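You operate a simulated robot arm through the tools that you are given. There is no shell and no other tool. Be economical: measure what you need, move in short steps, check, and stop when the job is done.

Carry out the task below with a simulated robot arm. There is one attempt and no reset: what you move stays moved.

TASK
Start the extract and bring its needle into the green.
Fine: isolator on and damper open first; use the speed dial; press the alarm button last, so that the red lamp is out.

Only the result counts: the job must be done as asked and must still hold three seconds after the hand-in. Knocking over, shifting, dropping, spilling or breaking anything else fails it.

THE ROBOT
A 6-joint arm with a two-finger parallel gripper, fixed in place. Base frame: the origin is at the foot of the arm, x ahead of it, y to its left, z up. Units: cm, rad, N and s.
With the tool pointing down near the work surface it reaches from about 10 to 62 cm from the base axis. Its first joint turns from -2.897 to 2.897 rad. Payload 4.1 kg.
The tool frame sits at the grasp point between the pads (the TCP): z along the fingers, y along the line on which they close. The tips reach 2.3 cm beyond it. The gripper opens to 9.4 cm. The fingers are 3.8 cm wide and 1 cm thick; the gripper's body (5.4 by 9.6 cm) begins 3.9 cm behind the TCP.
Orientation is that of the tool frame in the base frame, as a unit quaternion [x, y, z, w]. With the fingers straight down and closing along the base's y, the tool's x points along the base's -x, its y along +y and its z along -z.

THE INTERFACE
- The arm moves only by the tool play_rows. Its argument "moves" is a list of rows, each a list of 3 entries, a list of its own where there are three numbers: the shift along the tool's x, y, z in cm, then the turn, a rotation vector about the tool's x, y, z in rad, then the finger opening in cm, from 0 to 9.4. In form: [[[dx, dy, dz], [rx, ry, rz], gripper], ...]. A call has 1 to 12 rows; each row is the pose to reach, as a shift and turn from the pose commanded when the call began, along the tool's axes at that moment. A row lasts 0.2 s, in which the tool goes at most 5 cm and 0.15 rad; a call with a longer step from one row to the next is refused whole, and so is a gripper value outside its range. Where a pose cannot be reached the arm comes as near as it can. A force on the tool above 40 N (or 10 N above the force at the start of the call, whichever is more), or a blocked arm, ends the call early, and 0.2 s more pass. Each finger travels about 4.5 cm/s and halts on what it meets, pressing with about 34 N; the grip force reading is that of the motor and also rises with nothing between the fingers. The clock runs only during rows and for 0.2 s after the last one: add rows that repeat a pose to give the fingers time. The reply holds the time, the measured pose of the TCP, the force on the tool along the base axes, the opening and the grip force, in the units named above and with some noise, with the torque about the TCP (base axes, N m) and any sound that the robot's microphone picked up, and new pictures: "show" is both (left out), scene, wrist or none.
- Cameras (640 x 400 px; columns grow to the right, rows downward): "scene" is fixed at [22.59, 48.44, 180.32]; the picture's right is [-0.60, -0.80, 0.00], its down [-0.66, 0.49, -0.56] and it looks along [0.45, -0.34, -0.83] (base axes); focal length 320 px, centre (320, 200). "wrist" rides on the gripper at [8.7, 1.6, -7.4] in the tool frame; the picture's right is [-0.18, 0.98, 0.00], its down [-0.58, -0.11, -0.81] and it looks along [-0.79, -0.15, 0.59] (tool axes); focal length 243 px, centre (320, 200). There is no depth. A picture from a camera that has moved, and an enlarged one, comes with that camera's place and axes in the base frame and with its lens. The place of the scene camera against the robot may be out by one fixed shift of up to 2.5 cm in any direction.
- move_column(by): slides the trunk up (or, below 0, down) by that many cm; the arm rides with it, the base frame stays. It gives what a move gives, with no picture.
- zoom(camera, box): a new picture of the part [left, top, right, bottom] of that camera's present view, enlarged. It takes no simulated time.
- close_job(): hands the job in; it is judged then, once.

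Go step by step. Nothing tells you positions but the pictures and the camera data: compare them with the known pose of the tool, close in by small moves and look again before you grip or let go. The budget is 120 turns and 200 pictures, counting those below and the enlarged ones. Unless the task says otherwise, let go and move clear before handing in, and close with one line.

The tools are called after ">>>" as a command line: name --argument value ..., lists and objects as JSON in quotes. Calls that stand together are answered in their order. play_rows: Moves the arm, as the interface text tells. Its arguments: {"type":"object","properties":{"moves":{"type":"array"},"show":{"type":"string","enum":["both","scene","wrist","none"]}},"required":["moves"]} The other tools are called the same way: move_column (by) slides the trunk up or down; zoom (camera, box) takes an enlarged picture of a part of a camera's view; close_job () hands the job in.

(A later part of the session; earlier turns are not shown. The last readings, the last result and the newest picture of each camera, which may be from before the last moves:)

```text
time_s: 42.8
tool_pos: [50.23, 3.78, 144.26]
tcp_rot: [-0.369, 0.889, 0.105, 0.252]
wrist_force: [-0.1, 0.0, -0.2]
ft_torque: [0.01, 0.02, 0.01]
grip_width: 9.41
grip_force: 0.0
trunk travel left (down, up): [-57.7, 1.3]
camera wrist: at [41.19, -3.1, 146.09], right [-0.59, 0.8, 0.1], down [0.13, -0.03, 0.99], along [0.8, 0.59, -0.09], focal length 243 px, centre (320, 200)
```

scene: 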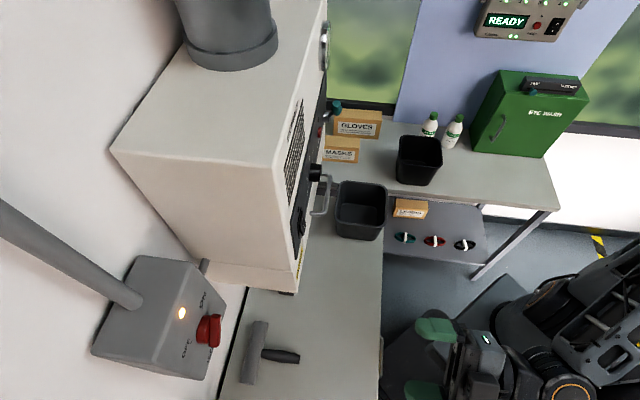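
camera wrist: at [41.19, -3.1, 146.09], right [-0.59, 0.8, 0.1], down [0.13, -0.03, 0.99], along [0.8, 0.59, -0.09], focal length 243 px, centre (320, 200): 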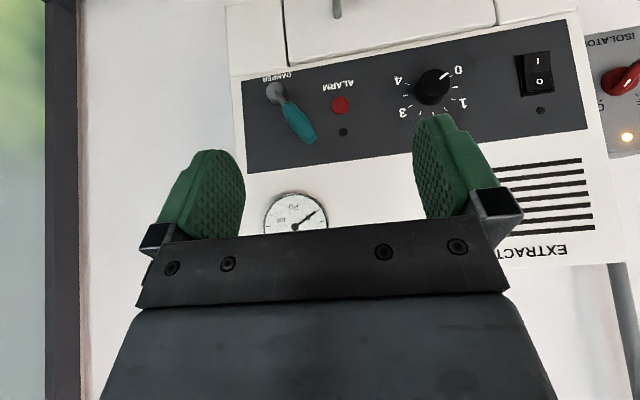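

Back in a good posture in front of the panel. I'll zoom on the damper lever and gauge.

>>> zoom --camera "wrist" --box '[235, 60, 375, 150]'

>>> zoom --camera "scene" --box '[290, 0, 390, 240]'

```text
4.44 times, centred on (305, 105) of wrist
camera zoom: at [41.19, -3.1, 146.09], right [-0.59, 0.8, 0.1], down [0.13, -0.03, 0.99], along [0.8, 0.59, -0.09], focal length 1078 px, centre (387, 622)
```

zoom: 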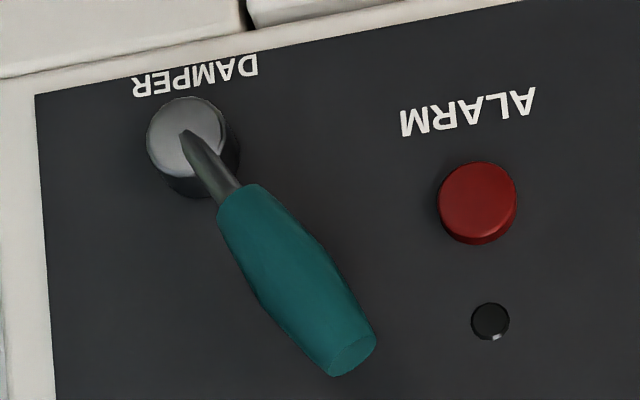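

```text
1.67 times, centred on (340, 120) of scene
camera zoom: at [22.59, 48.44, 180.32], right [-0.6, -0.8, 0.0], down [-0.66, 0.49, -0.56], along [0.45, -0.34, -0.83], focal length 533 px, centre (287, 333)
```

zoom: 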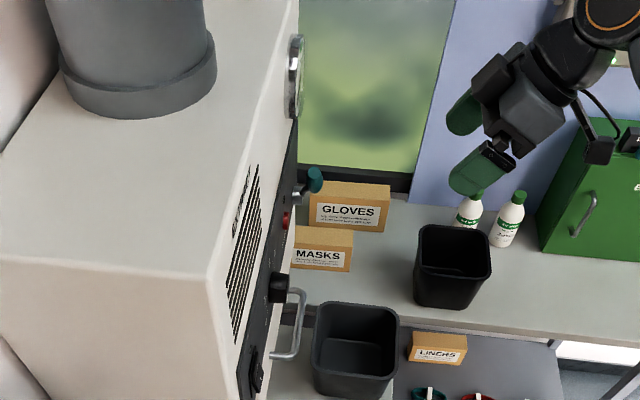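

The damper is a rotary lever: boss at s≈40.4, z≈128, with the handle going up and about 28° to the left, 3.5 cm off the panel. I'll set the tool horizontal in front of the handle.

>>> play_rows --moves '[[[0.1, -0.55, 1.5], [0, -0.1265, 0], 9.4], [[0.2, -1.1, 3], [0, -0.253, 0], 9.4], [[0.3, -1.7, 4.5], [0, -0.3795, 0], 9.4], [[0.4, -2.2, 6], [0, -0.506, 0], 9.4], [[0.5, -2.8, 7.5], [0, -0.6325, 0], 8], [[0.6, -3.3, 9], [0, -0.759, 0], 7], [[0.7, -3.9, 10.5], [0, -0.8855, 0], 6], [[0.7, -4.45, 12], [0, -1.012, 0], 5]]' --show "both"

```text
time_s: 44.6
tool_pos: [57.26, 4.64, 133.95]
tcp_rot: [-0.272, 0.653, 0.271, 0.653]
wrist_force: [0.2, -0.1, 0.1]
ft_torque: [-0.02, 0.01, -0.03]
grip_width: 4.99
grip_force: 0.2
trunk travel left (down, up): [-57.7, 1.3]
camera wrist: at [50.96, 0.51, 125.29], right [-0.7, 0.69, 0.18], down [-0.49, -0.65, 0.58], along [0.52, 0.32, 0.79], focal length 243 px, centre (320, 200)
```

scene: 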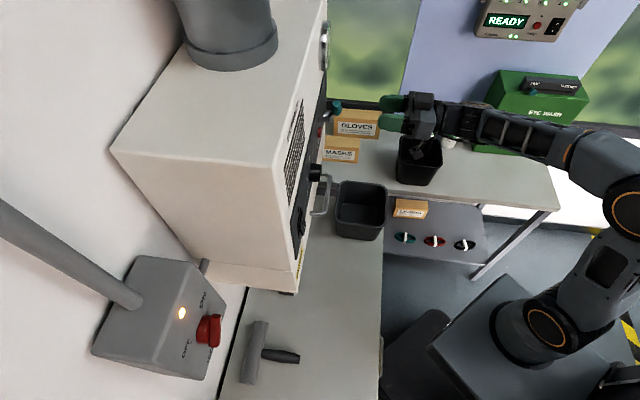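
wrist: 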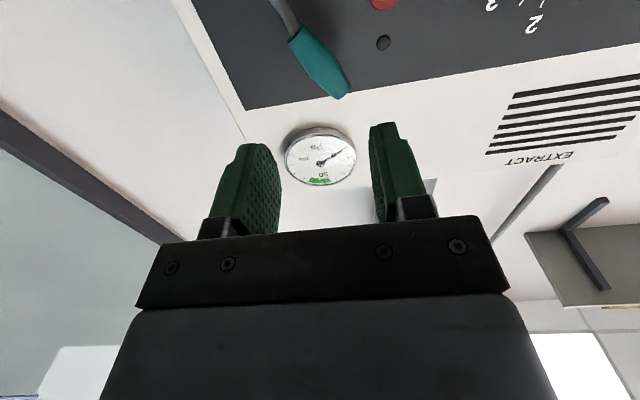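

>>> zoom --camera "wrist" --box '[260, 110, 380, 200]'

>>> play_rows --moves '[[[0, 0, 2.5], [0, 0, -0.13], 5], [[0, 0, 5], [0, 0, -0.26], 5], [[0, 0, 6.5], [0, 0, -0.39], 5], [[0, 0, 6.5], [0, 0, -0.45], 5]]' --show "both"

```text
4.44 times, centred on (320, 155) of wrist
camera zoom: at [50.96, 0.51, 125.29], right [-0.7, 0.69, 0.18], down [-0.49, -0.65, 0.58], along [0.52, 0.32, 0.79], focal length 1078 px, centre (320, 400)
```

zoom: 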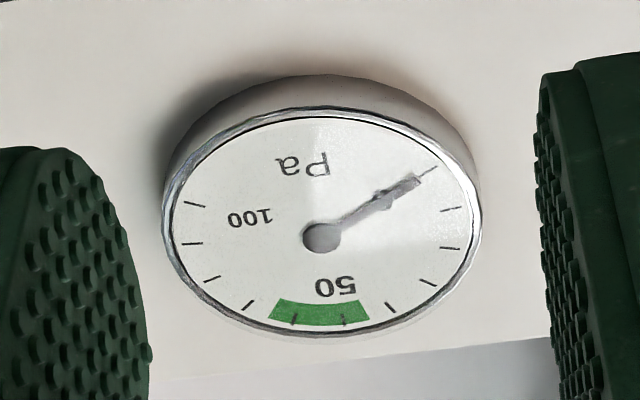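

```text
time_s: 45.6
tool_pos: [61.69, 9.34, 133.97]
tcp_rot: [-0.411, 0.576, 0.119, 0.696]
wrist_force: [-0.1, 0.4, -0.4]
ft_torque: [0.04, -0.01, 0.03]
grip_width: 5.0
grip_force: 0.0
trunk travel left (down, up): [-57.7, 1.3]
camera wrist: at [58.27, 2.39, 125.52], right [-0.68, 0.68, -0.26], down [-0.68, -0.46, 0.57], along [0.27, 0.57, 0.78], focal length 243 px, centre (320, 200)
```

scene: 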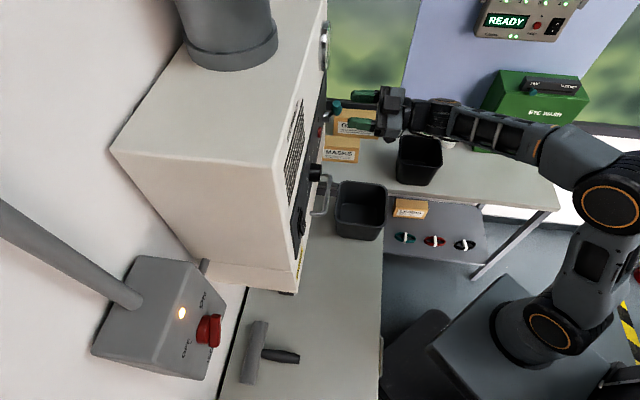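
wrist: 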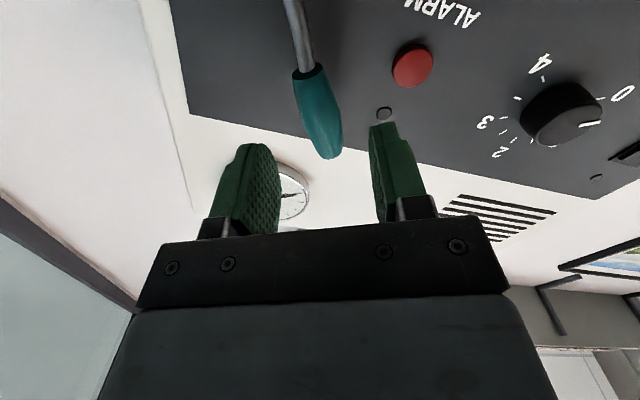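

The handle sits between the fingers about 5 cm ahead. I'll advance 3.8 cm to straddle it loosely.

>>> play_rows --moves '[[[0, 0, 1.9], [0, 0, 0], 5], [[0, 0, 3.8], [0, 0, 0], 5], [[0, 0, 3.8], [0, 0, 0], 4]]' --show "both"

```text
time_s: 46.4
tool_pos: [64.47, 11.98, 134.01]
tcp_rot: [-0.411, 0.576, 0.118, 0.697]
wrist_force: [-0.9, -0.2, 0.0]
ft_torque: [0.01, 0.02, 0.01]
grip_width: 4.01
grip_force: 0.1
trunk travel left (down, up): [-57.7, 1.3]
camera wrist: at [60.95, 5.14, 125.5], right [-0.68, 0.68, -0.26], down [-0.68, -0.46, 0.57], along [0.27, 0.57, 0.78], focal length 243 px, centre (320, 200)
```

scene: 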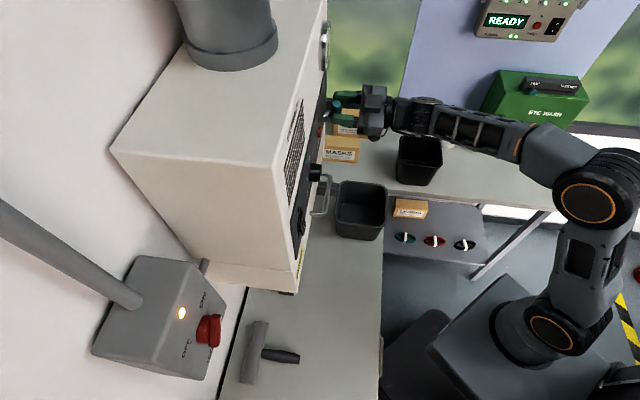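
wrist: 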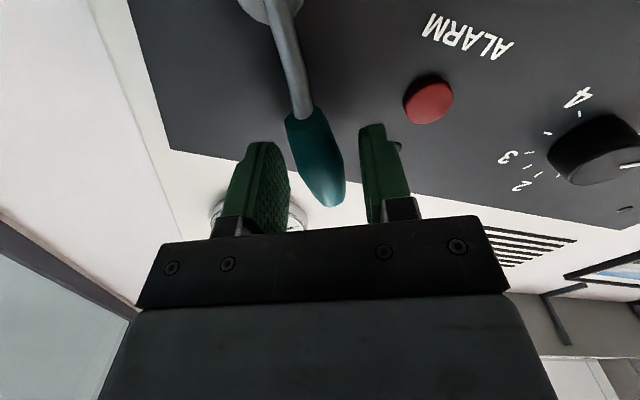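

Now nudging the lever to the right (clockwise) along its arc to see whether it moves.

>>> play_rows --moves '[[[0.02, -0.96, 0], [0, 0, 0.14], 4], [[0.17, -1.9, 0], [0, 0, 0.28], 4], [[0.44, -2.82, 0], [0, 0, 0.42], 4], [[0.85, -3.69, 0], [0, 0, 0.56], 4], [[1.38, -4.49, 0], [0, 0, 0.7], 4]]' --show "both"

```text
time_s: 47.6
tool_pos: [67.72, 8.66, 134.63]
tcp_rot: [-0.187, 0.683, 0.351, 0.613]
wrist_force: [-0.3, -0.7, 0.7]
ft_torque: [-0.03, 0.0, 0.01]
grip_width: 4.0
grip_force: 0.0
trunk travel left (down, up): [-57.7, 1.3]
camera wrist: at [59.88, 6.1, 126.72], right [-0.64, 0.64, 0.42], down [-0.39, -0.75, 0.54], along [0.66, 0.18, 0.73], focal length 243 px, centre (320, 200)
```

scene: 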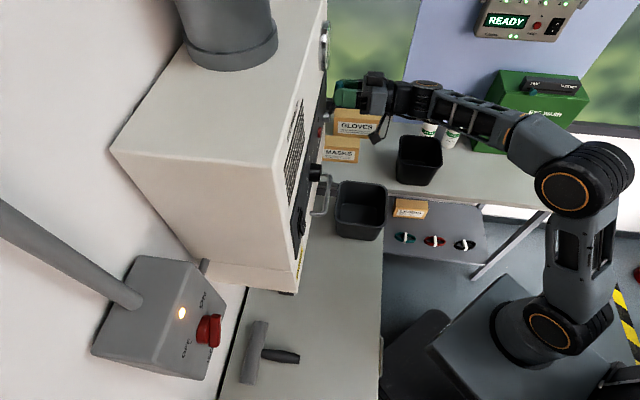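
wrist: 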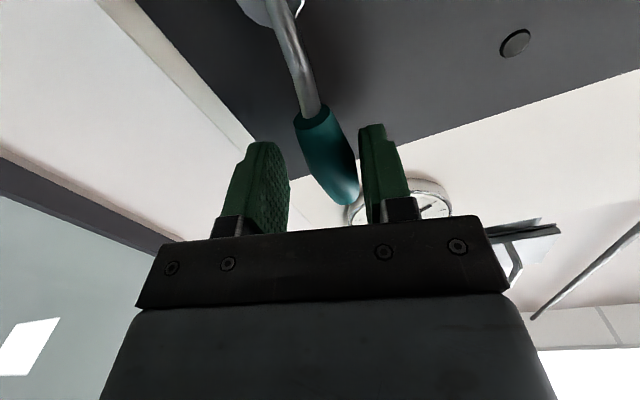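

The lever moves freely that way. I'll continue clockwise until it reaches its stop.

>>> play_rows --moves '[[[0.02, -0.96, 0], [0, 0, 0.14], 4], [[0.17, -1.9, 0], [0, 0, 0.28], 4], [[0.44, -2.82, 0], [0, 0, 0.42], 4], [[0.85, -3.69, 0], [0, 0, 0.56], 4], [[1.38, -4.49, 0], [0, 0, 0.7], 4], [[2.0, -5.2, 0], [0, 0, 0.84], 4], [[2.73, -5.84, 0], [0, 0, 0.98], 4]]' --show "both"

```text
time_s: 48.9
tool_pos: [70.13, 6.23, 133.58]
tcp_rot: [0.06, 0.697, 0.555, 0.45]
wrist_force: [-12.2, 20.7, 23.5]
ft_torque: [-0.4, -0.34, 0.52]
grip_width: 5.46
grip_force: 16.3
trunk travel left (down, up): [-57.7, 1.3]
stopped in row 6: the force on the tool passed its limit at 44 N (the readings are from after the stop); the commanded pose is now the measured one
camera wrist: at [59.21, 6.61, 129.88], right [-0.3, 0.26, 0.92], down [-0.17, -0.96, 0.22], along [0.94, -0.09, 0.33], focal length 243 px, centre (320, 200)
```

scene: 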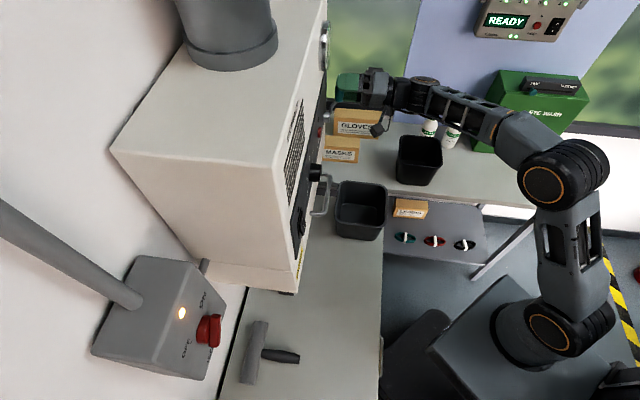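
wrist: 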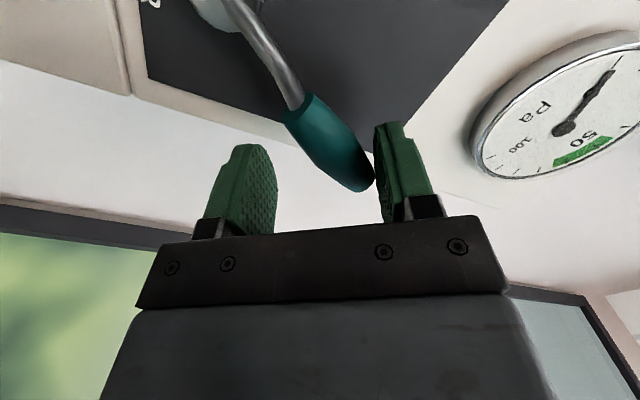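

The lever hit its opposite stop at about 30° to the right, so the full swing is done. I'll ease off and back out.

>>> play_rows --moves '[[[0, 0.6, 0], [0, 0, -0.05], 5.5], [[0, 0.6, -2], [0, 0, -0.05], 5.5], [[0, 0.6, -5], [0, 0, -0.05], 5.5], [[0, 0.6, -9], [0, 0, -0.05], 5.5], [[0, 0.6, -13], [0, 0, -0.05], 5.5]]' --show "wrist"

>>> zoom --camera "scene" --box '[280, 0, 400, 200]'

```text
time_s: 50.1
tool_pos: [60.99, -3.18, 133.01]
tcp_rot: [0.051, 0.702, 0.541, 0.46]
wrist_force: [-0.3, -0.3, -0.1]
ft_torque: [0.0, 0.01, -0.03]
grip_width: 5.53
grip_force: 0.1
trunk travel left (down, up): [-57.7, 1.3]
camera wrist: at [50.26, -2.88, 129.17], right [-0.31, 0.3, 0.9], down [-0.19, -0.95, 0.25], along [0.93, -0.09, 0.35], focal length 243 px, centre (320, 200)
```

wrist: 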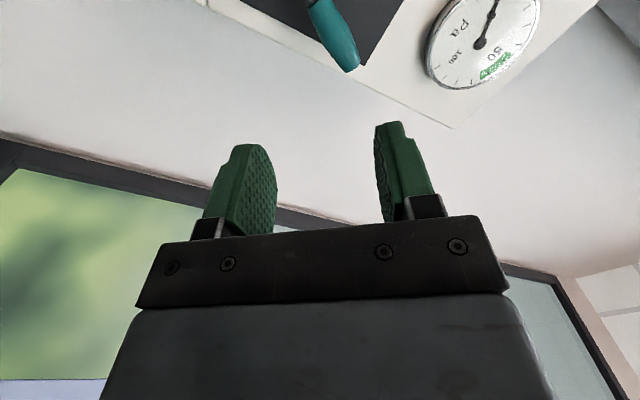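

```text
2.00 times, centred on (340, 100) of scene
camera zoom: at [22.59, 48.44, 180.32], right [-0.6, -0.8, 0.0], down [-0.66, 0.49, -0.56], along [0.45, -0.34, -0.83], focal length 639 px, centre (280, 400)
```

zoom: 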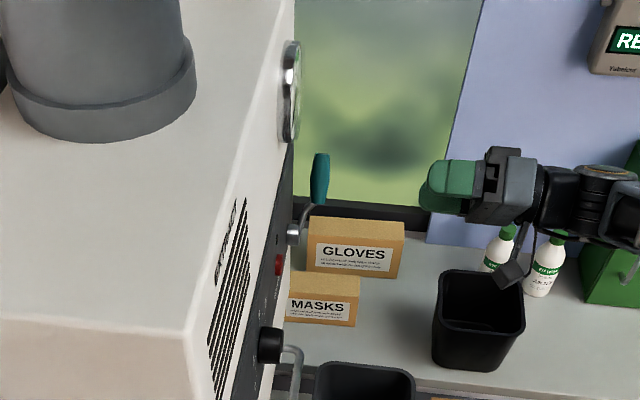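

The damper lever is now swung over to the right. Next I'll unroll and move towards the rocker switch.

>>> play_rows --moves '[[[1.4, 1.0, -0.4], [0, 0, -0.14], 4], [[2.8, 2.0, -0.8], [0, 0, -0.28], 3], [[4.2, 3.1, -0.8], [0, 0, -0.42], 2], [[5.6, 4.1, -0.8], [0, 0, -0.56], 1], [[7, 5.1, -0.8], [0, 0, -0.7], 0], [[8.4, 6.1, -0.8], [0, 0, -0.84], 0], [[9.7, 7.1, -0.8], [0, 0, -0.94], 0]]' --show "none"

>>> play_rows --moves '[[[0, 4, 0], [0, 0, 0], 0], [[0, 8, 0], [0, 0, 0], 0], [[0, 12, 0.5], [0, 0, 0], 0], [[0, 16, 1], [0, 0, 0], 0], [[0, 20, 1.5], [0, 0, 0], 0], [[0, 24.5, 2], [0, 0, 0], 0], [[0, 24.5, 2], [0, 0, 0], 0]]' --show "both"

```text
time_s: 51.7
tool_pos: [52.2, 4.49, 133.14]
tcp_rot: [-0.274, 0.649, 0.274, 0.655]
wrist_force: [-0.6, 0.2, -0.6]
ft_torque: [-0.02, -0.01, 0.01]
grip_width: 0.0
grip_force: 34.5
trunk travel left (down, up): [-57.7, 1.3]
```

```text
time_s: 53.3
tool_pos: [35.69, 23.25, 133.22]
tcp_rot: [-0.273, 0.649, 0.275, 0.655]
wrist_force: [0.8, 0.3, 0.5]
ft_torque: [0.02, 0.05, 0.0]
grip_width: 0.0
grip_force: 34.1
trunk travel left (down, up): [-57.7, 1.3]
camera wrist: at [29.55, 19.13, 124.49], right [-0.7, 0.69, 0.18], down [-0.49, -0.65, 0.57], along [0.51, 0.31, 0.8], focal length 243 px, centre (320, 200)
```

scene: 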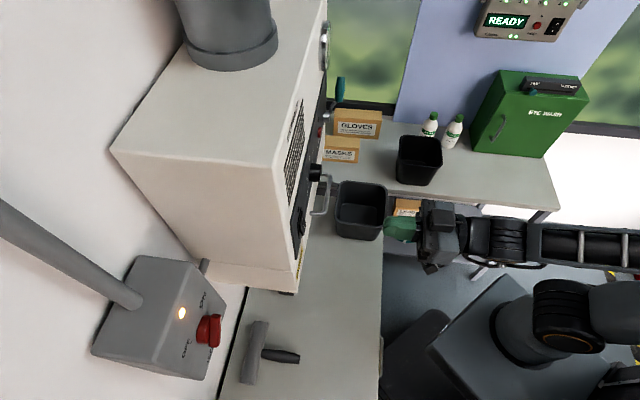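
wrist: 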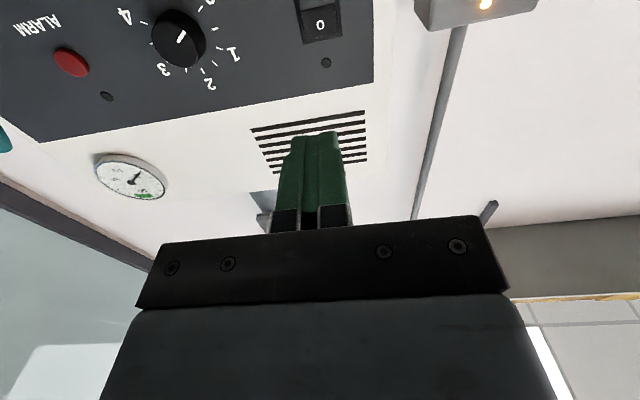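

The rocker is laterally on axis; its "I" half is the lower one, at z≈129.7. I'll go down 4.4 cm and advance 10.5 cm.

>>> play_rows --moves '[[[1.5, 0, 2.5], [0, 0, 0], 0], [[3, 0, 5], [0, 0, 0], 0], [[4.4, 0, 7.5], [0, 0, 0], 0], [[4.4, 0, 10.5], [0, 0, 0], 0], [[4.4, 0, 10.5], [0, 0, 0], 0]]' --show "both"

>>> zoom --camera "wrist" --box '[220, 60, 420, 200]'

```text
time_s: 54.5
tool_pos: [43.39, 30.56, 128.7]
tcp_rot: [-0.274, 0.648, 0.276, 0.655]
wrist_force: [0.0, 0.3, 0.0]
ft_torque: [-0.01, -0.01, -0.04]
grip_width: 0.02
grip_force: 34.0
trunk travel left (down, up): [-57.7, 1.3]
camera wrist: at [37.04, 26.51, 119.99], right [-0.71, 0.68, 0.18], down [-0.49, -0.66, 0.57], along [0.51, 0.32, 0.8], focal length 243 px, centre (320, 200)
```

scene: 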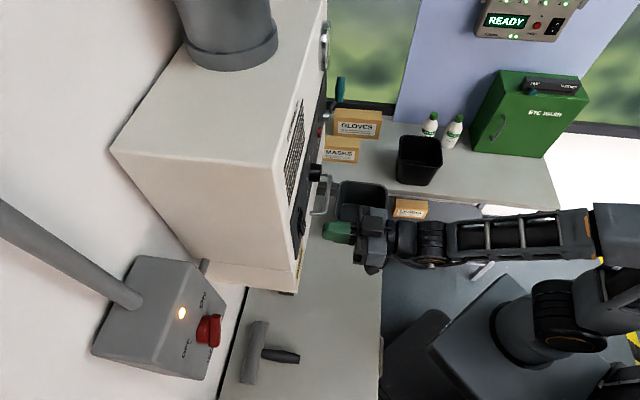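
wrist: 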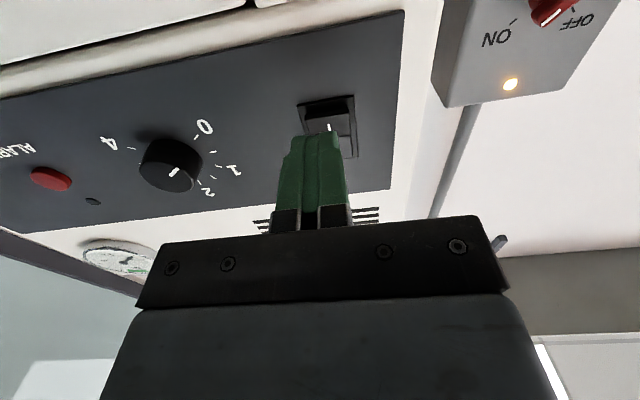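

```text
2.86 times, centred on (320, 130) of wrist
camera zoom: at [37.04, 26.51, 119.99], right [-0.71, 0.68, 0.18], down [-0.49, -0.66, 0.57], along [0.51, 0.32, 0.8], focal length 693 px, centre (320, 400)
```

zoom: 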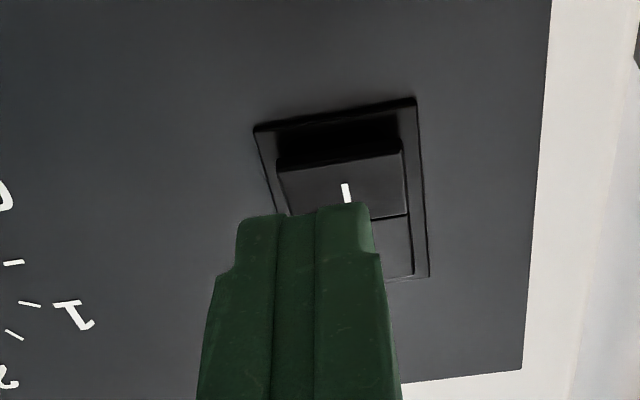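

Aligned closely; I'll shift 0.5 cm left and press in gently.

>>> play_rows --moves '[[[0, 0.5, 0.8], [0, 0, 0], 0], [[0, 0.5, 1.4], [0, 0, 0], 0], [[0, 0.5, 1.8], [0, 0, 0], 0], [[0, 0.5, 2.1], [0, 0, 0], 0], [[0, 0.5, 2.4], [0, 0, 0], 0], [[0, 0.5, 2.7], [0, 0, 0], 0], [[0, 0.5, 2.9], [0, 0, 0], 0]]' --show "wrist"

>>> zoom --camera "wrist" --box '[220, 60, 420, 200]'

```text
time_s: 56.1
tool_pos: [45.49, 32.57, 128.9]
tcp_rot: [-0.276, 0.648, 0.278, 0.653]
wrist_force: [-0.4, 0.3, -0.1]
ft_torque: [0.0, -0.02, 0.03]
grip_width: 0.0
grip_force: 34.0
out of reach, approached as far as the arm can: row 1, 2, 3, 4, 5, 6, 7
trunk travel left (down, up): [-57.7, 1.3]
camera wrist: at [39.23, 28.46, 120.11], right [-0.71, 0.68, 0.18], down [-0.48, -0.66, 0.58], along [0.51, 0.32, 0.8], focal length 243 px, centre (320, 200)
```

wrist: 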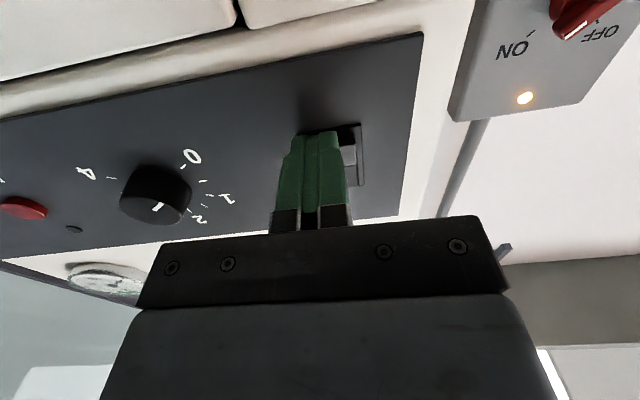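

```text
2.86 times, centred on (320, 130) of wrist
camera zoom: at [39.23, 28.46, 120.11], right [-0.71, 0.68, 0.18], down [-0.48, -0.66, 0.58], along [0.51, 0.32, 0.8], focal length 693 px, centre (320, 400)
```

zoom: 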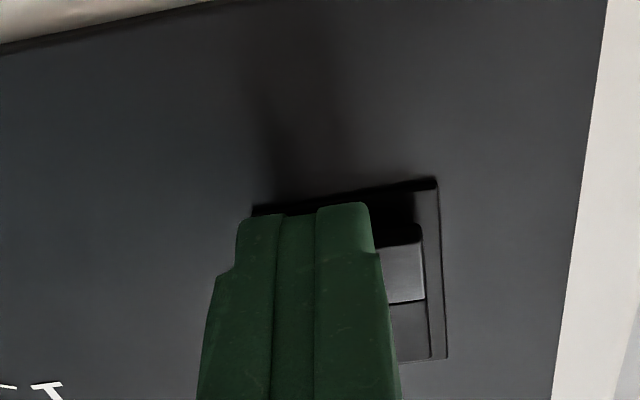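

No contact yet, and the arm is at a joint limit for moving left. It's still over the rocker, so I'll continue straight in.

>>> play_rows --moves '[[[0, 0, 0.3], [0, 0, 0], 0], [[0, 0, 0.6], [0, 0, 0], 0], [[0, 0, 0.9], [0, 0, 0], 0], [[0, 0, 1.1], [0, 0, 0], 0], [[0, 0, 1.3], [0, 0, 0], 0]]' --show "scene"

>>> zoom --camera "wrist" --box '[220, 60, 420, 200]'

```text
time_s: 57.2
tool_pos: [45.81, 32.96, 128.83]
tcp_rot: [-0.276, 0.649, 0.276, 0.653]
wrist_force: [-22.1, -20.1, 1.0]
ft_torque: [0.4, -0.45, -0.03]
grip_width: 0.0
grip_force: 34.5
trunk travel left (down, up): [-57.7, 1.3]
stopped in row 5: the force on the tool passed its limit at 42 N (the readings are from after the stop); the commanded pose is now the measured one
```

scene: 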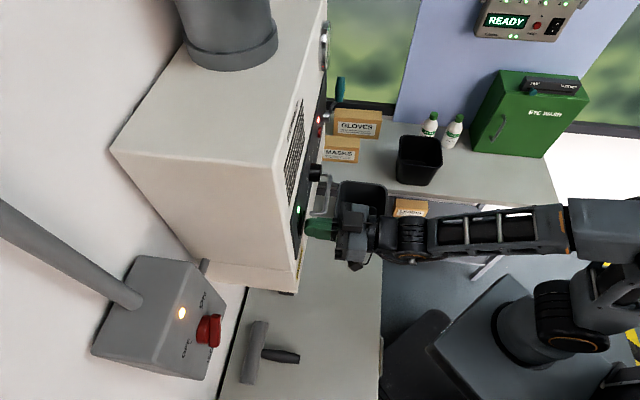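

```text
2.86 times, centred on (320, 130) of wrist
camera zoom: at [39.61, 28.69, 120.18], right [-0.71, 0.68, 0.18], down [-0.48, -0.66, 0.58], along [0.51, 0.32, 0.8], focal length 693 px, centre (320, 400)
```

zoom: 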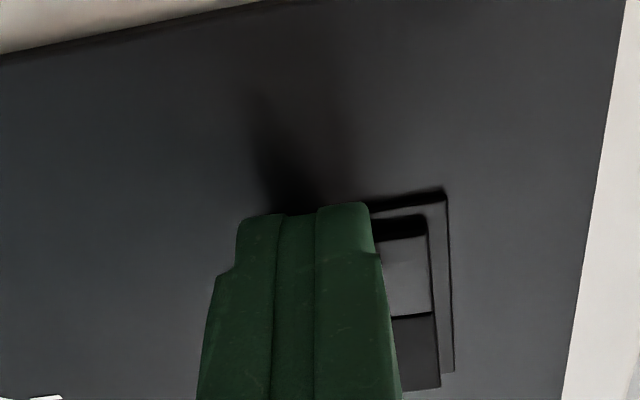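

A green lamp lit above the rocker, and the red alarm lamp seems on. Backing out to check.

>>> play_rows --moves '[[[0, 0, -3], [0, 0, 0], 0], [[0, -1, -6.5], [0, 0, 0], 0], [[0, -4, -9], [0, 0, 0], 0], [[0, -8, -10], [0, 0, 0], 0], [[0, -11.5, -10], [0, 0, 0], 0]]' --show "both"

>>> zoom --camera "scene" --box '[270, 60, 370, 260]'

>>> zoom --camera "wrist" --box '[200, 0, 440, 150]'

```text
time_s: 58.4
tool_pos: [47.81, 17.98, 128.57]
tcp_rot: [-0.277, 0.651, 0.276, 0.651]
wrist_force: [0.5, 0.5, -0.5]
ft_torque: [0.02, -0.03, 0.02]
grip_width: 0.01
grip_force: 33.5
trunk travel left (down, up): [-57.7, 1.3]
camera wrist: at [41.46, 13.77, 119.98], right [-0.71, 0.68, 0.18], down [-0.48, -0.66, 0.58], along [0.52, 0.32, 0.79], focal length 243 px, centre (320, 200)
```

scene: 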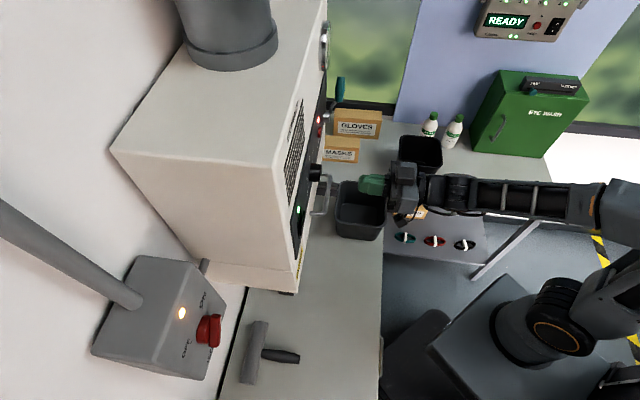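
wrist: 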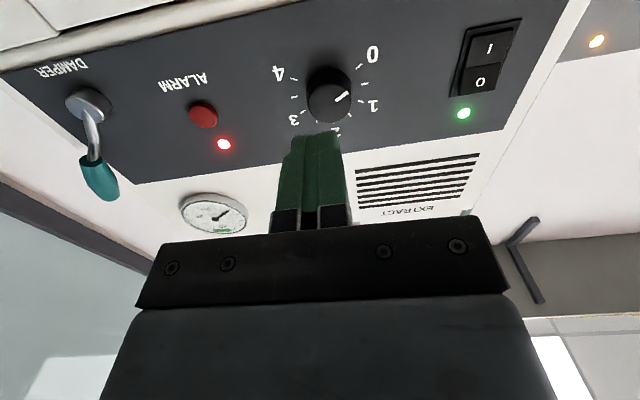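

```text
2.00 times, centred on (320, 160) of scene
camera zoom: at [22.59, 48.44, 180.32], right [-0.6, -0.8, 0.0], down [-0.66, 0.49, -0.56], along [0.45, -0.34, -0.83], focal length 639 px, centre (320, 280)
```

zoom: 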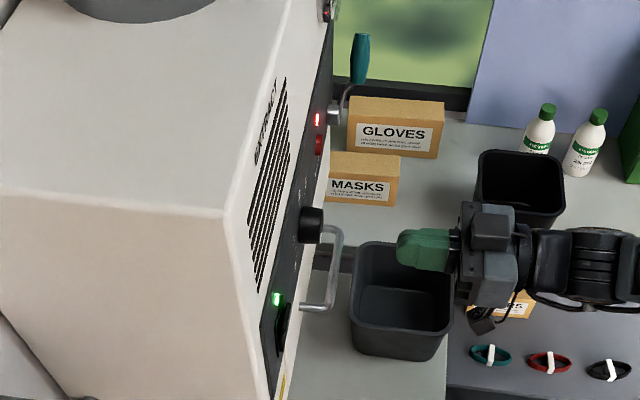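

```text
2.67 times, centred on (320, 75) of wrist
camera zoom: at [41.46, 13.77, 119.98], right [-0.71, 0.68, 0.18], down [-0.48, -0.66, 0.58], along [0.52, 0.32, 0.79], focal length 647 px, centre (320, 533)
```

zoom: 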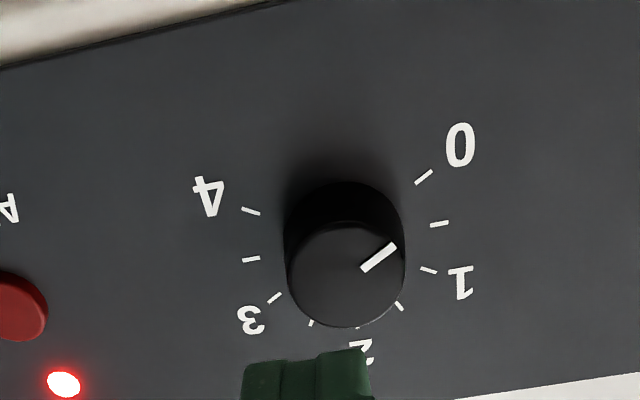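

The extract is running and the red lamp is lit. Next is the dial (centre s≈20.7, z≈130.2): roll −0.8, open to 5.5 cm and approach.

>>> play_rows --moves '[[[-0.4, 0.1, 0], [0, 0, -0.14], 1], [[-0.8, 0.2, 0], [0, 0, -0.28], 2.5], [[-1.2, 0.3, 0], [0, 0, -0.42], 4], [[-1.6, 0.4, 0], [0, 0, -0.56], 5.5], [[-1.6, 0.4, 1], [0, 0, -0.7], 5.5], [[-1.6, 0.4, 3], [0, 0, -0.8], 5.5], [[-1.6, 0.4, 4], [0, 0, -0.8], 5.5]]' --show "wrist"

```text
time_s: 60.0
tool_pos: [49.91, 18.24, 135.53]
tcp_rot: [-0.51, 0.493, 0.002, 0.705]
wrist_force: [0.3, 0.1, 0.4]
ft_torque: [0.0, 0.02, 0.01]
grip_width: 5.5
grip_force: 0.0
out of reach, approached as far as the arm can: row 5, 6, 7
trunk travel left (down, up): [-57.7, 1.3]
camera wrist: at [48.47, 9.3, 128.4], right [-0.59, 0.56, -0.58], down [-0.8, -0.34, 0.49], along [0.08, 0.75, 0.66], focal length 243 px, centre (320, 200)
```

wrist: 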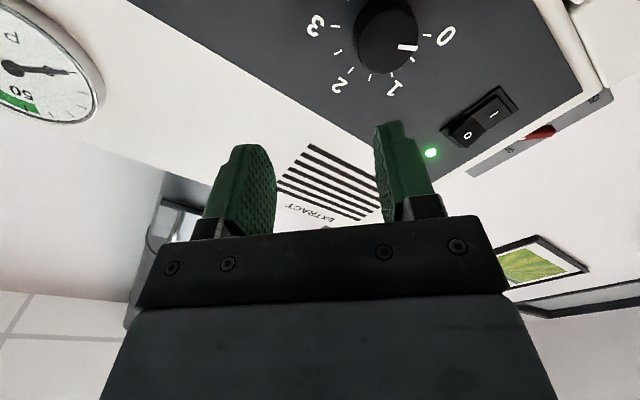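

The arm hits limits here because the forearm is aligned with the tool. I'll lower the trunk while raising the hand so the wrist gets more freedom; first retreat, unroll and go up.

>>> play_rows --moves '[[[-1.4, -1.4, -1], [0, 0, 0.14], 5.5], [[-2.8, -2.9, -2], [0, 0, 0.28], 5.5], [[-4.2, -4.3, -3], [0, 0, 0.42], 5.5], [[-5.6, -5.7, -4], [0, 0, 0.56], 5.5], [[-7, -7.2, -5], [0, 0, 0.7], 5.5], [[-8.4, -8.6, -6], [0, 0, 0.8], 5.5]]' --show "none"

>>> move_column --by -14

>>> play_rows --moves '[[[-4, 0, 0], [0, 0, 0], 5.5], [[-8, 0, 0], [0, 0, 0], 5.5], [[-12, 0, 0], [0, 0, 0], 5.5], [[-12, 0, 0], [0, 0, 0], 5.5]]' --show "both"

```text
time_s: 61.4
tool_pos: [45.69, 14.0, 147.43]
tcp_rot: [-0.277, 0.65, 0.277, 0.651]
wrist_force: [0.8, 0.4, 0.8]
ft_torque: [0.0, 0.0, 0.0]
grip_width: 5.48
grip_force: 0.1
trunk travel left (down, up): [-57.7, 1.3]
```

```text
time_s: 63.0
tool_pos: [45.72, 13.93, 133.48]
tcp_rot: [-0.277, 0.65, 0.276, 0.651]
wrist_force: [0.1, -0.8, 0.4]
ft_torque: [0.0, 0.01, 0.02]
grip_width: 5.49
grip_force: 0.1
trunk travel left (down, up): [-43.7, 15.3]
```

```text
time_s: 64.0
tool_pos: [45.58, 14.08, 145.51]
tcp_rot: [-0.277, 0.651, 0.276, 0.651]
wrist_force: [0.0, 0.2, -0.4]
ft_torque: [0.07, -0.02, -0.02]
grip_width: 5.51
grip_force: 0.0
trunk travel left (down, up): [-43.7, 15.3]
camera wrist: at [39.34, 9.71, 136.84], right [-0.71, 0.68, 0.18], down [-0.48, -0.66, 0.58], along [0.52, 0.32, 0.79], focal length 243 px, centre (320, 200)
```

scene: 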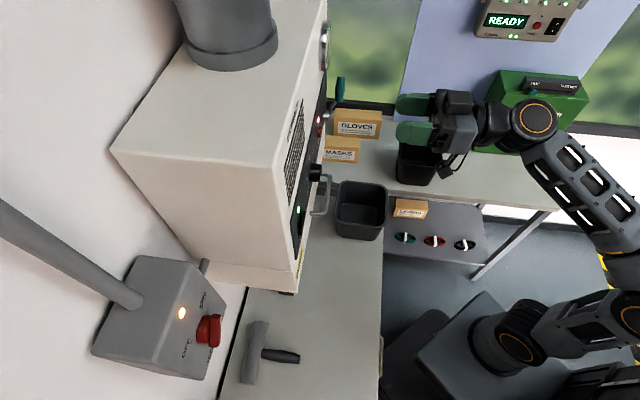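
wrist: 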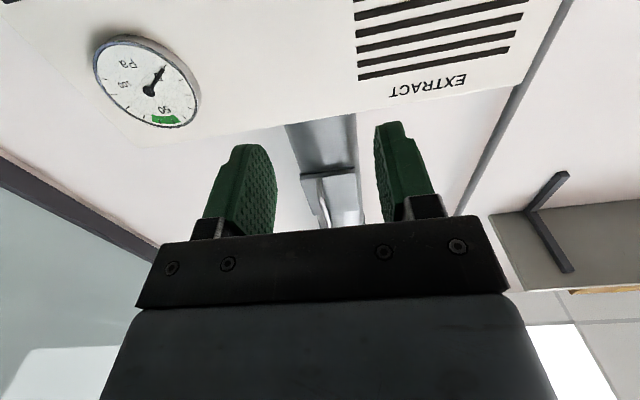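

Good—the wrist is bent now. I'll lower the column another 12 cm, then test the roll.

>>> move_column --by -12

>>> play_rows --moves '[[[0.6, 0.2, 1], [0, 0, -0.14], 5.5], [[1.2, 0.4, 2], [0, 0, -0.28], 5.5], [[1.8, 0.8, 3], [0, 0, -0.42], 5.5], [[2.4, 1.2, 4], [0, 0, -0.56], 5.5], [[3, 1.6, 5], [0, 0, -0.7], 5.5], [[3.3, 1.6, 6], [0, 0, -0.84], 5.5], [[3.3, 1.6, 6.5], [0, 0, -0.95], 5.5]]' --show "both"

```text
time_s: 65.5
tool_pos: [45.61, 13.92, 133.44]
tcp_rot: [-0.277, 0.65, 0.275, 0.652]
wrist_force: [-0.7, 0.3, -0.9]
ft_torque: [0.03, 0.01, 0.0]
grip_width: 5.48
grip_force: 0.0
trunk travel left (down, up): [-31.7, 27.3]
```

```text
time_s: 67.1
tool_pos: [48.97, 19.89, 130.11]
tcp_rot: [-0.545, 0.45, -0.053, 0.705]
wrist_force: [1.0, 0.0, -0.2]
ft_torque: [-0.02, -0.01, 0.03]
grip_width: 5.5
grip_force: 0.0
trunk travel left (down, up): [-31.7, 27.3]
camera wrist: at [48.28, 10.24, 123.88], right [-0.52, 0.5, -0.7], down [-0.86, -0.29, 0.42], along [0.01, 0.81, 0.58], focal length 243 px, centre (320, 200)
```

scene: 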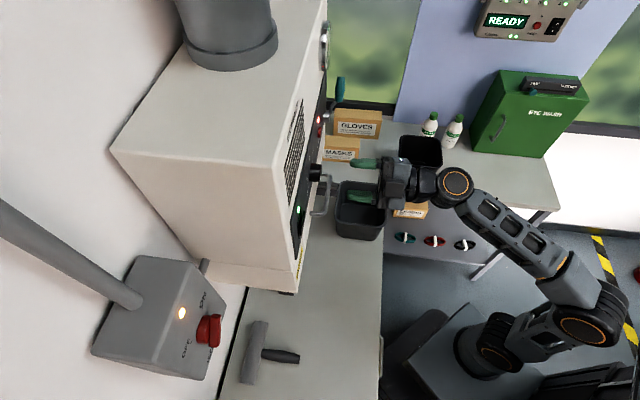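
wrist: 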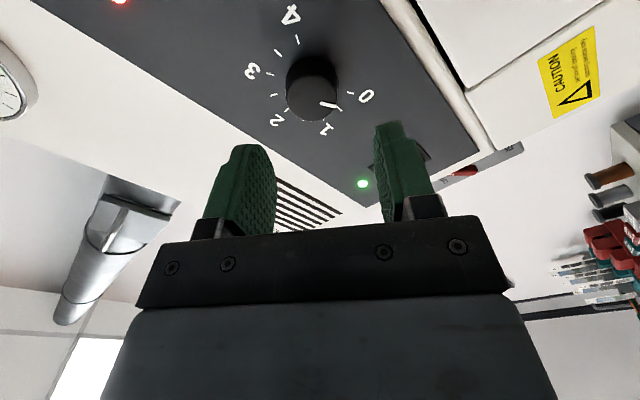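

The dial is nearly on axis, with its face about 7 cm ahead. I'll shift y −0.4, advance 6 cm and close on it.

>>> play_rows --moves '[[[0, -0.4, 2], [0, 0, 0], 5.5], [[0, -0.4, 4], [0, 0, 0], 5.5], [[0, -0.4, 5.2], [0, 0, 0], 5.5], [[0, -0.4, 6], [0, 0, 0], 5.5], [[0, -0.4, 6], [0, 0, 0], 3.5], [[0, -0.4, 6], [0, 0, 0], 2], [[0, -0.4, 6], [0, 0, 0], 2]]' --show "both"

```text
time_s: 68.7
tool_pos: [53.42, 23.79, 130.72]
tcp_rot: [-0.542, 0.452, -0.054, 0.707]
wrist_force: [12.0, 0.7, 18.0]
ft_torque: [0.18, -0.05, -0.66]
grip_width: 3.53
grip_force: 45.3
trunk travel left (down, up): [-31.7, 27.3]
camera wrist: at [52.69, 14.17, 124.3], right [-0.52, 0.5, -0.69], down [-0.86, -0.29, 0.42], along [0.01, 0.81, 0.58], focal length 243 px, centre (320, 200)
```

scene: 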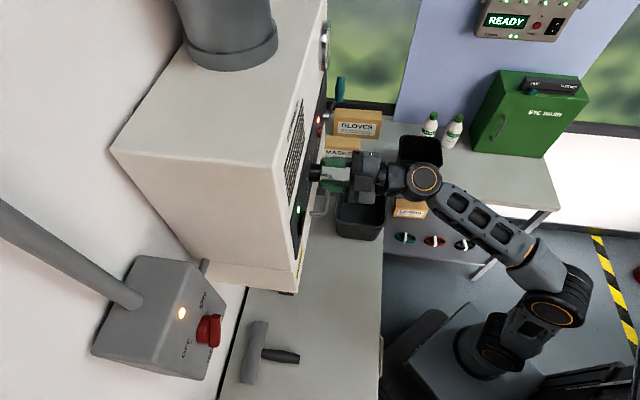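
wrist: 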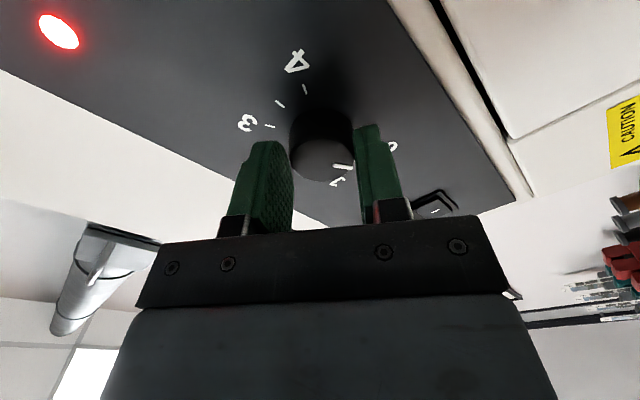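

Gripped the dial (3.53 cm) with a small side load, so I'll shift slightly to relieve it and turn clockwise by 1.6 rad.

>>> play_rows --moves '[[[0, -0.4, 0], [0, 0, 0.1], 2], [[0, -0.4, 0], [0, 0, 0.24], 2], [[0, -0.4, 0], [0, 0, 0.38], 2], [[0, -0.4, 0], [0, 0, 0.52], 2], [[0, -0.4, 0], [0, 0, 0.66], 2], [[0, -0.4, 0], [0, 0, 0.8], 2], [[0, -0.4, 0], [0, 0, 0.94], 2], [[0, -0.4, 0], [0, 0, 1.08], 2], [[0, -0.4, 0], [0, 0, 1.22], 2], [[0, -0.4, 0], [0, 0, 1.36], 2], [[0, -0.4, 0], [0, 0, 1.5], 2], [[0, -0.4, 0], [0, 0, 1.6], 2]]' --show "both"

```text
time_s: 69.9
tool_pos: [53.25, 23.87, 130.33]
tcp_rot: [-0.391, 0.593, 0.16, 0.686]
wrist_force: [-18.0, 2.0, -10.2]
ft_torque: [0.29, -0.44, 1.06]
grip_width: 3.52
grip_force: 45.2
trunk travel left (down, up): [-31.7, 27.3]
stopped in row 5: the force on the tool passed its limit at 42 N (the readings are from after the stop); the commanded pose is now the measured one
camera wrist: at [49.21, 17.44, 121.91], right [-0.72, 0.68, -0.17], down [-0.62, -0.51, 0.59], along [0.31, 0.53, 0.79], focal length 243 px, centre (320, 200)
```

scene: 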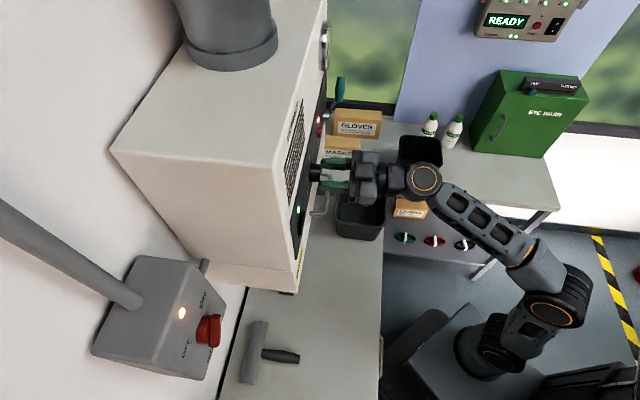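
wrist: 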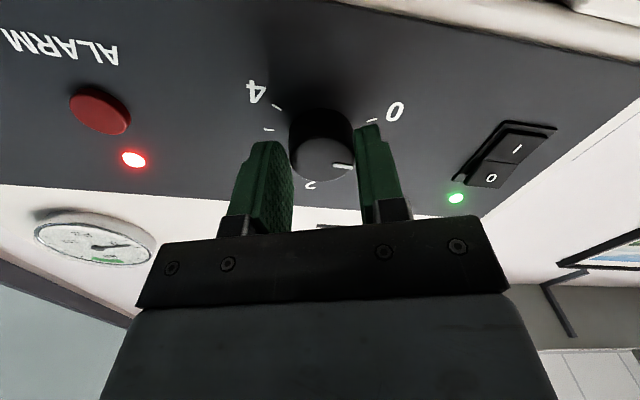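

>>> zoom --camera "wrist" --box '[20, 180, 180, 280]'

>>> zoom --camera "wrist" --box '[220, 60, 440, 220]'

```text
4.00 times, centred on (100, 230) of wrist
camera zoom: at [49.21, 17.44, 121.91], right [-0.72, 0.68, -0.17], down [-0.62, -0.51, 0.59], along [0.31, 0.53, 0.79], focal length 970 px, centre (1200, 80)
```

zoom: 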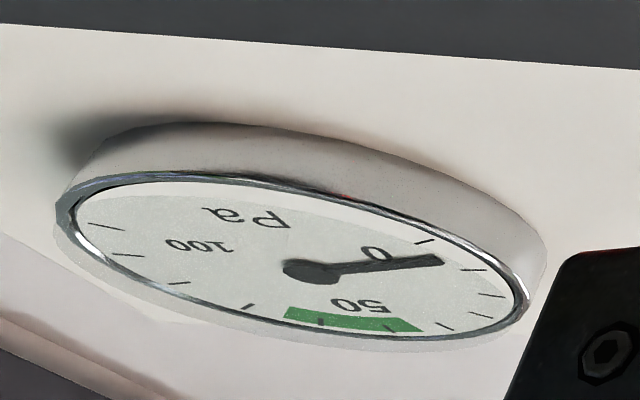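

```text
2.50 times, centred on (330, 140) of wrist
camera zoom: at [49.21, 17.44, 121.91], right [-0.72, 0.68, -0.17], down [-0.62, -0.51, 0.59], along [0.31, 0.53, 0.79], focal length 606 px, centre (295, 350)
```

zoom: 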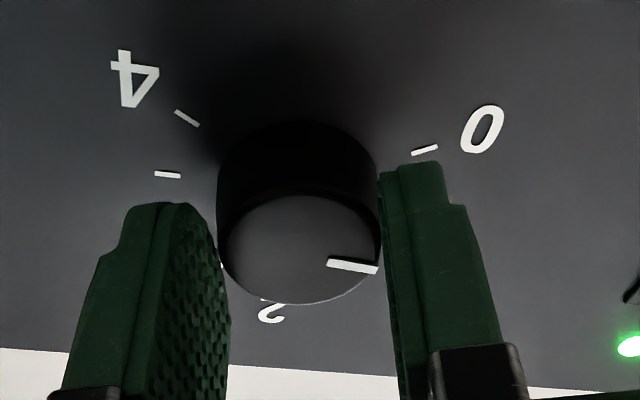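

The needle has just started moving (~7 Pa) at dial ≈0.8. The grip was off-centre along x; I'll open slightly, shift −0.65 in x, regrip and turn on.

>>> play_rows --moves '[[[0, 0, 0], [0, 0, 0], 4.6], [[-0.65, 0, 0], [0, 0, 0], 4.6], [[-0.65, 0, 0], [0, 0, 0], 2.5], [[-0.65, 0, 0], [0, 0, 0], 2.5], [[-0.65, 0, 0], [0, 0, 0.14], 2.5], [[-0.65, 0, 0], [0, 0, 0.28], 2.5], [[-0.65, 0, 0], [0, 0, 0.42], 2.5], [[-0.65, 0, 0], [0, 0, 0.56], 2.5], [[-0.65, 0, 0], [0, 0, 0.7], 2.5], [[-0.65, 0, 0], [0, 0, 0.84], 2.5]]' --show "wrist"

```text
time_s: 72.1
tool_pos: [53.23, 24.06, 131.01]
tcp_rot: [-0.112, 0.701, 0.425, 0.562]
wrist_force: [-13.1, 10.2, -5.5]
ft_torque: [0.31, -0.33, 0.08]
grip_width: 3.49
grip_force: 45.3
trunk travel left (down, up): [-31.7, 27.3]
camera wrist: at [44.1, 22.47, 124.27], right [-0.56, 0.54, 0.62], down [-0.29, -0.83, 0.47], along [0.78, 0.08, 0.63], focal length 243 px, centre (320, 200)
```

wrist: 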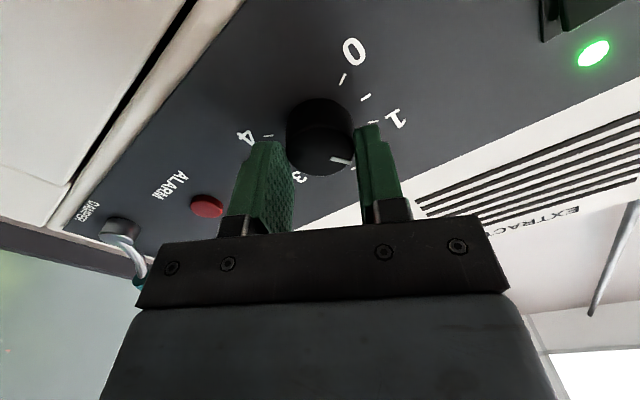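

Good turn. I'll turn another 0.6 rad with a small relief shift, then release, back out and read the gauge.

>>> play_rows --moves '[[[0.1, 0.22, 0], [0, 0, 0.1], 2.5], [[0.1, 0.22, 0], [0, 0, 0.24], 2.5], [[0.1, 0.22, 0], [0, 0, 0.38], 2.5], [[0.1, 0.22, 0], [0, 0, 0.5], 2.5], [[0.1, 0.22, 0], [0, 0, 0.6], 2.5], [[0.1, 0.22, 0], [0, 0, 0.6], 4.5], [[0.1, 0.22, 0], [0, 0, 0.6], 5.5], [[0.1, 0.22, -3], [0, 0, 0.6], 5.5], [[0.1, 0.22, -6], [0, 0, 0.5], 5.5], [[0.1, 0.22, -9], [0, 0, 0.36], 5.5]]' --show "wrist"

>>> play_rows --moves '[[[0, 0, 0], [0, 0, -0.14], 5.5], [[0, 0, 0], [0, 0, -0.28], 5.5], [[0, 0, 0], [0, 0, -0.42], 5.5], [[0, 0, 0], [0, 0, -0.56], 5.5], [[0, 0, 0], [0, 0, -0.7], 5.5], [[0, 0, 0], [0, 0, -0.84], 5.5]]' --show "wrist"

```text
time_s: 74.3
tool_pos: [47.0, 17.59, 131.15]
tcp_rot: [0.013, 0.709, 0.519, 0.477]
wrist_force: [0.3, 0.3, -0.3]
ft_torque: [-0.04, -0.02, 0.0]
grip_width: 5.5
grip_force: 0.0
trunk travel left (down, up): [-31.7, 27.3]
camera wrist: at [36.42, 17.44, 126.72], right [-0.37, 0.36, 0.86], down [-0.19, -0.93, 0.31], along [0.91, -0.05, 0.41], focal length 243 px, centre (320, 200)
```

wrist: 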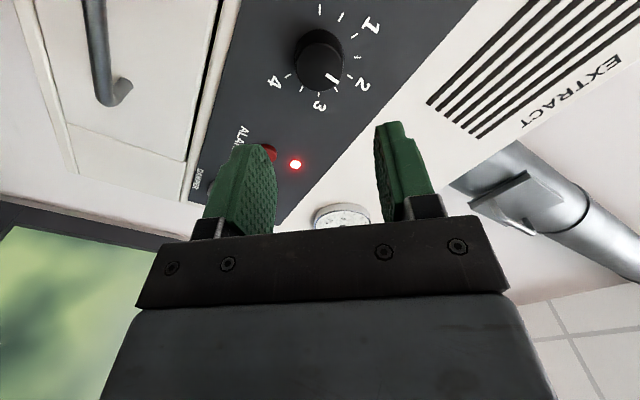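

```text
time_s: 75.7
tool_pos: [47.05, 17.65, 131.13]
tcp_rot: [-0.276, 0.654, 0.278, 0.647]
wrist_force: [-0.5, 0.1, -0.9]
ft_torque: [0.0, 0.01, 0.01]
grip_width: 5.5
grip_force: 0.1
trunk travel left (down, up): [-31.7, 27.3]
camera wrist: at [40.64, 13.32, 122.57], right [-0.71, 0.68, 0.19], down [-0.47, -0.66, 0.59], along [0.52, 0.33, 0.79], focal length 243 px, centre (320, 200)
```

wrist: 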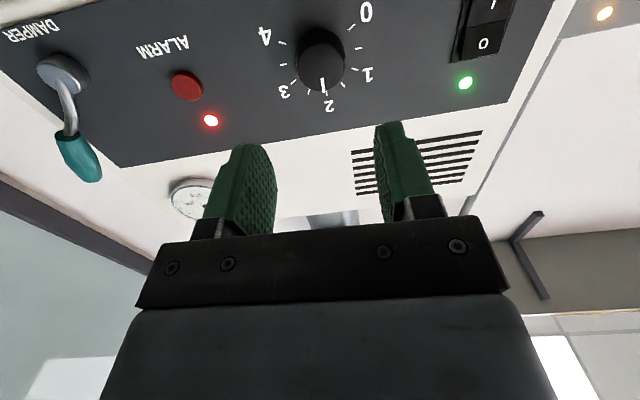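

The dial now points just past 2. I'll move right and up so the gauge is in view.

>>> play_rows --moves '[[[-2, -4, 0], [0, 0, 0], 5.5], [[-4, -8, -1], [0, 0, 0], 5.5], [[-4, -12, -2], [0, 0, 0], 5.5]]' --show "wrist"

>>> zoom --camera "wrist" --box '[260, 80, 420, 180]'

```text
time_s: 76.5
tool_pos: [54.43, 7.91, 135.11]
tcp_rot: [-0.274, 0.655, 0.278, 0.647]
wrist_force: [-0.1, -0.2, 0.1]
ft_torque: [0.01, -0.01, -0.03]
grip_width: 5.5
grip_force: 0.0
trunk travel left (down, up): [-31.7, 27.3]
camera wrist: at [48.1, 3.67, 126.57], right [-0.71, 0.68, 0.19], down [-0.47, -0.66, 0.59], along [0.53, 0.32, 0.79], focal length 243 px, centre (320, 200)
```

wrist: 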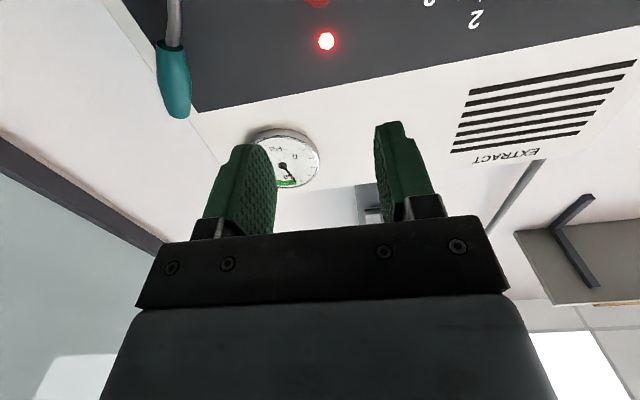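

```text
4.00 times, centred on (340, 130) of wrist
camera zoom: at [48.1, 3.67, 126.57], right [-0.71, 0.68, 0.19], down [-0.47, -0.66, 0.59], along [0.53, 0.32, 0.79], focal length 970 px, centre (240, 480)
```

zoom: 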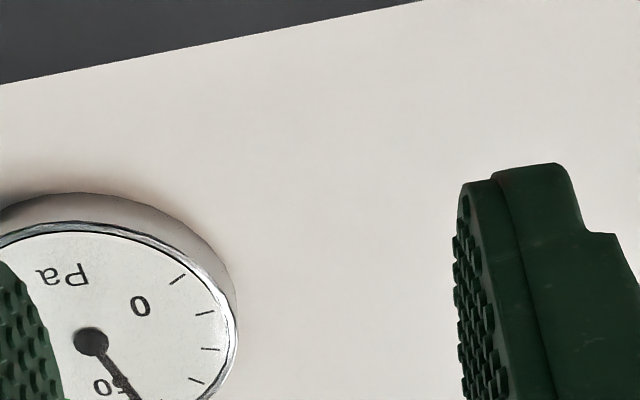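

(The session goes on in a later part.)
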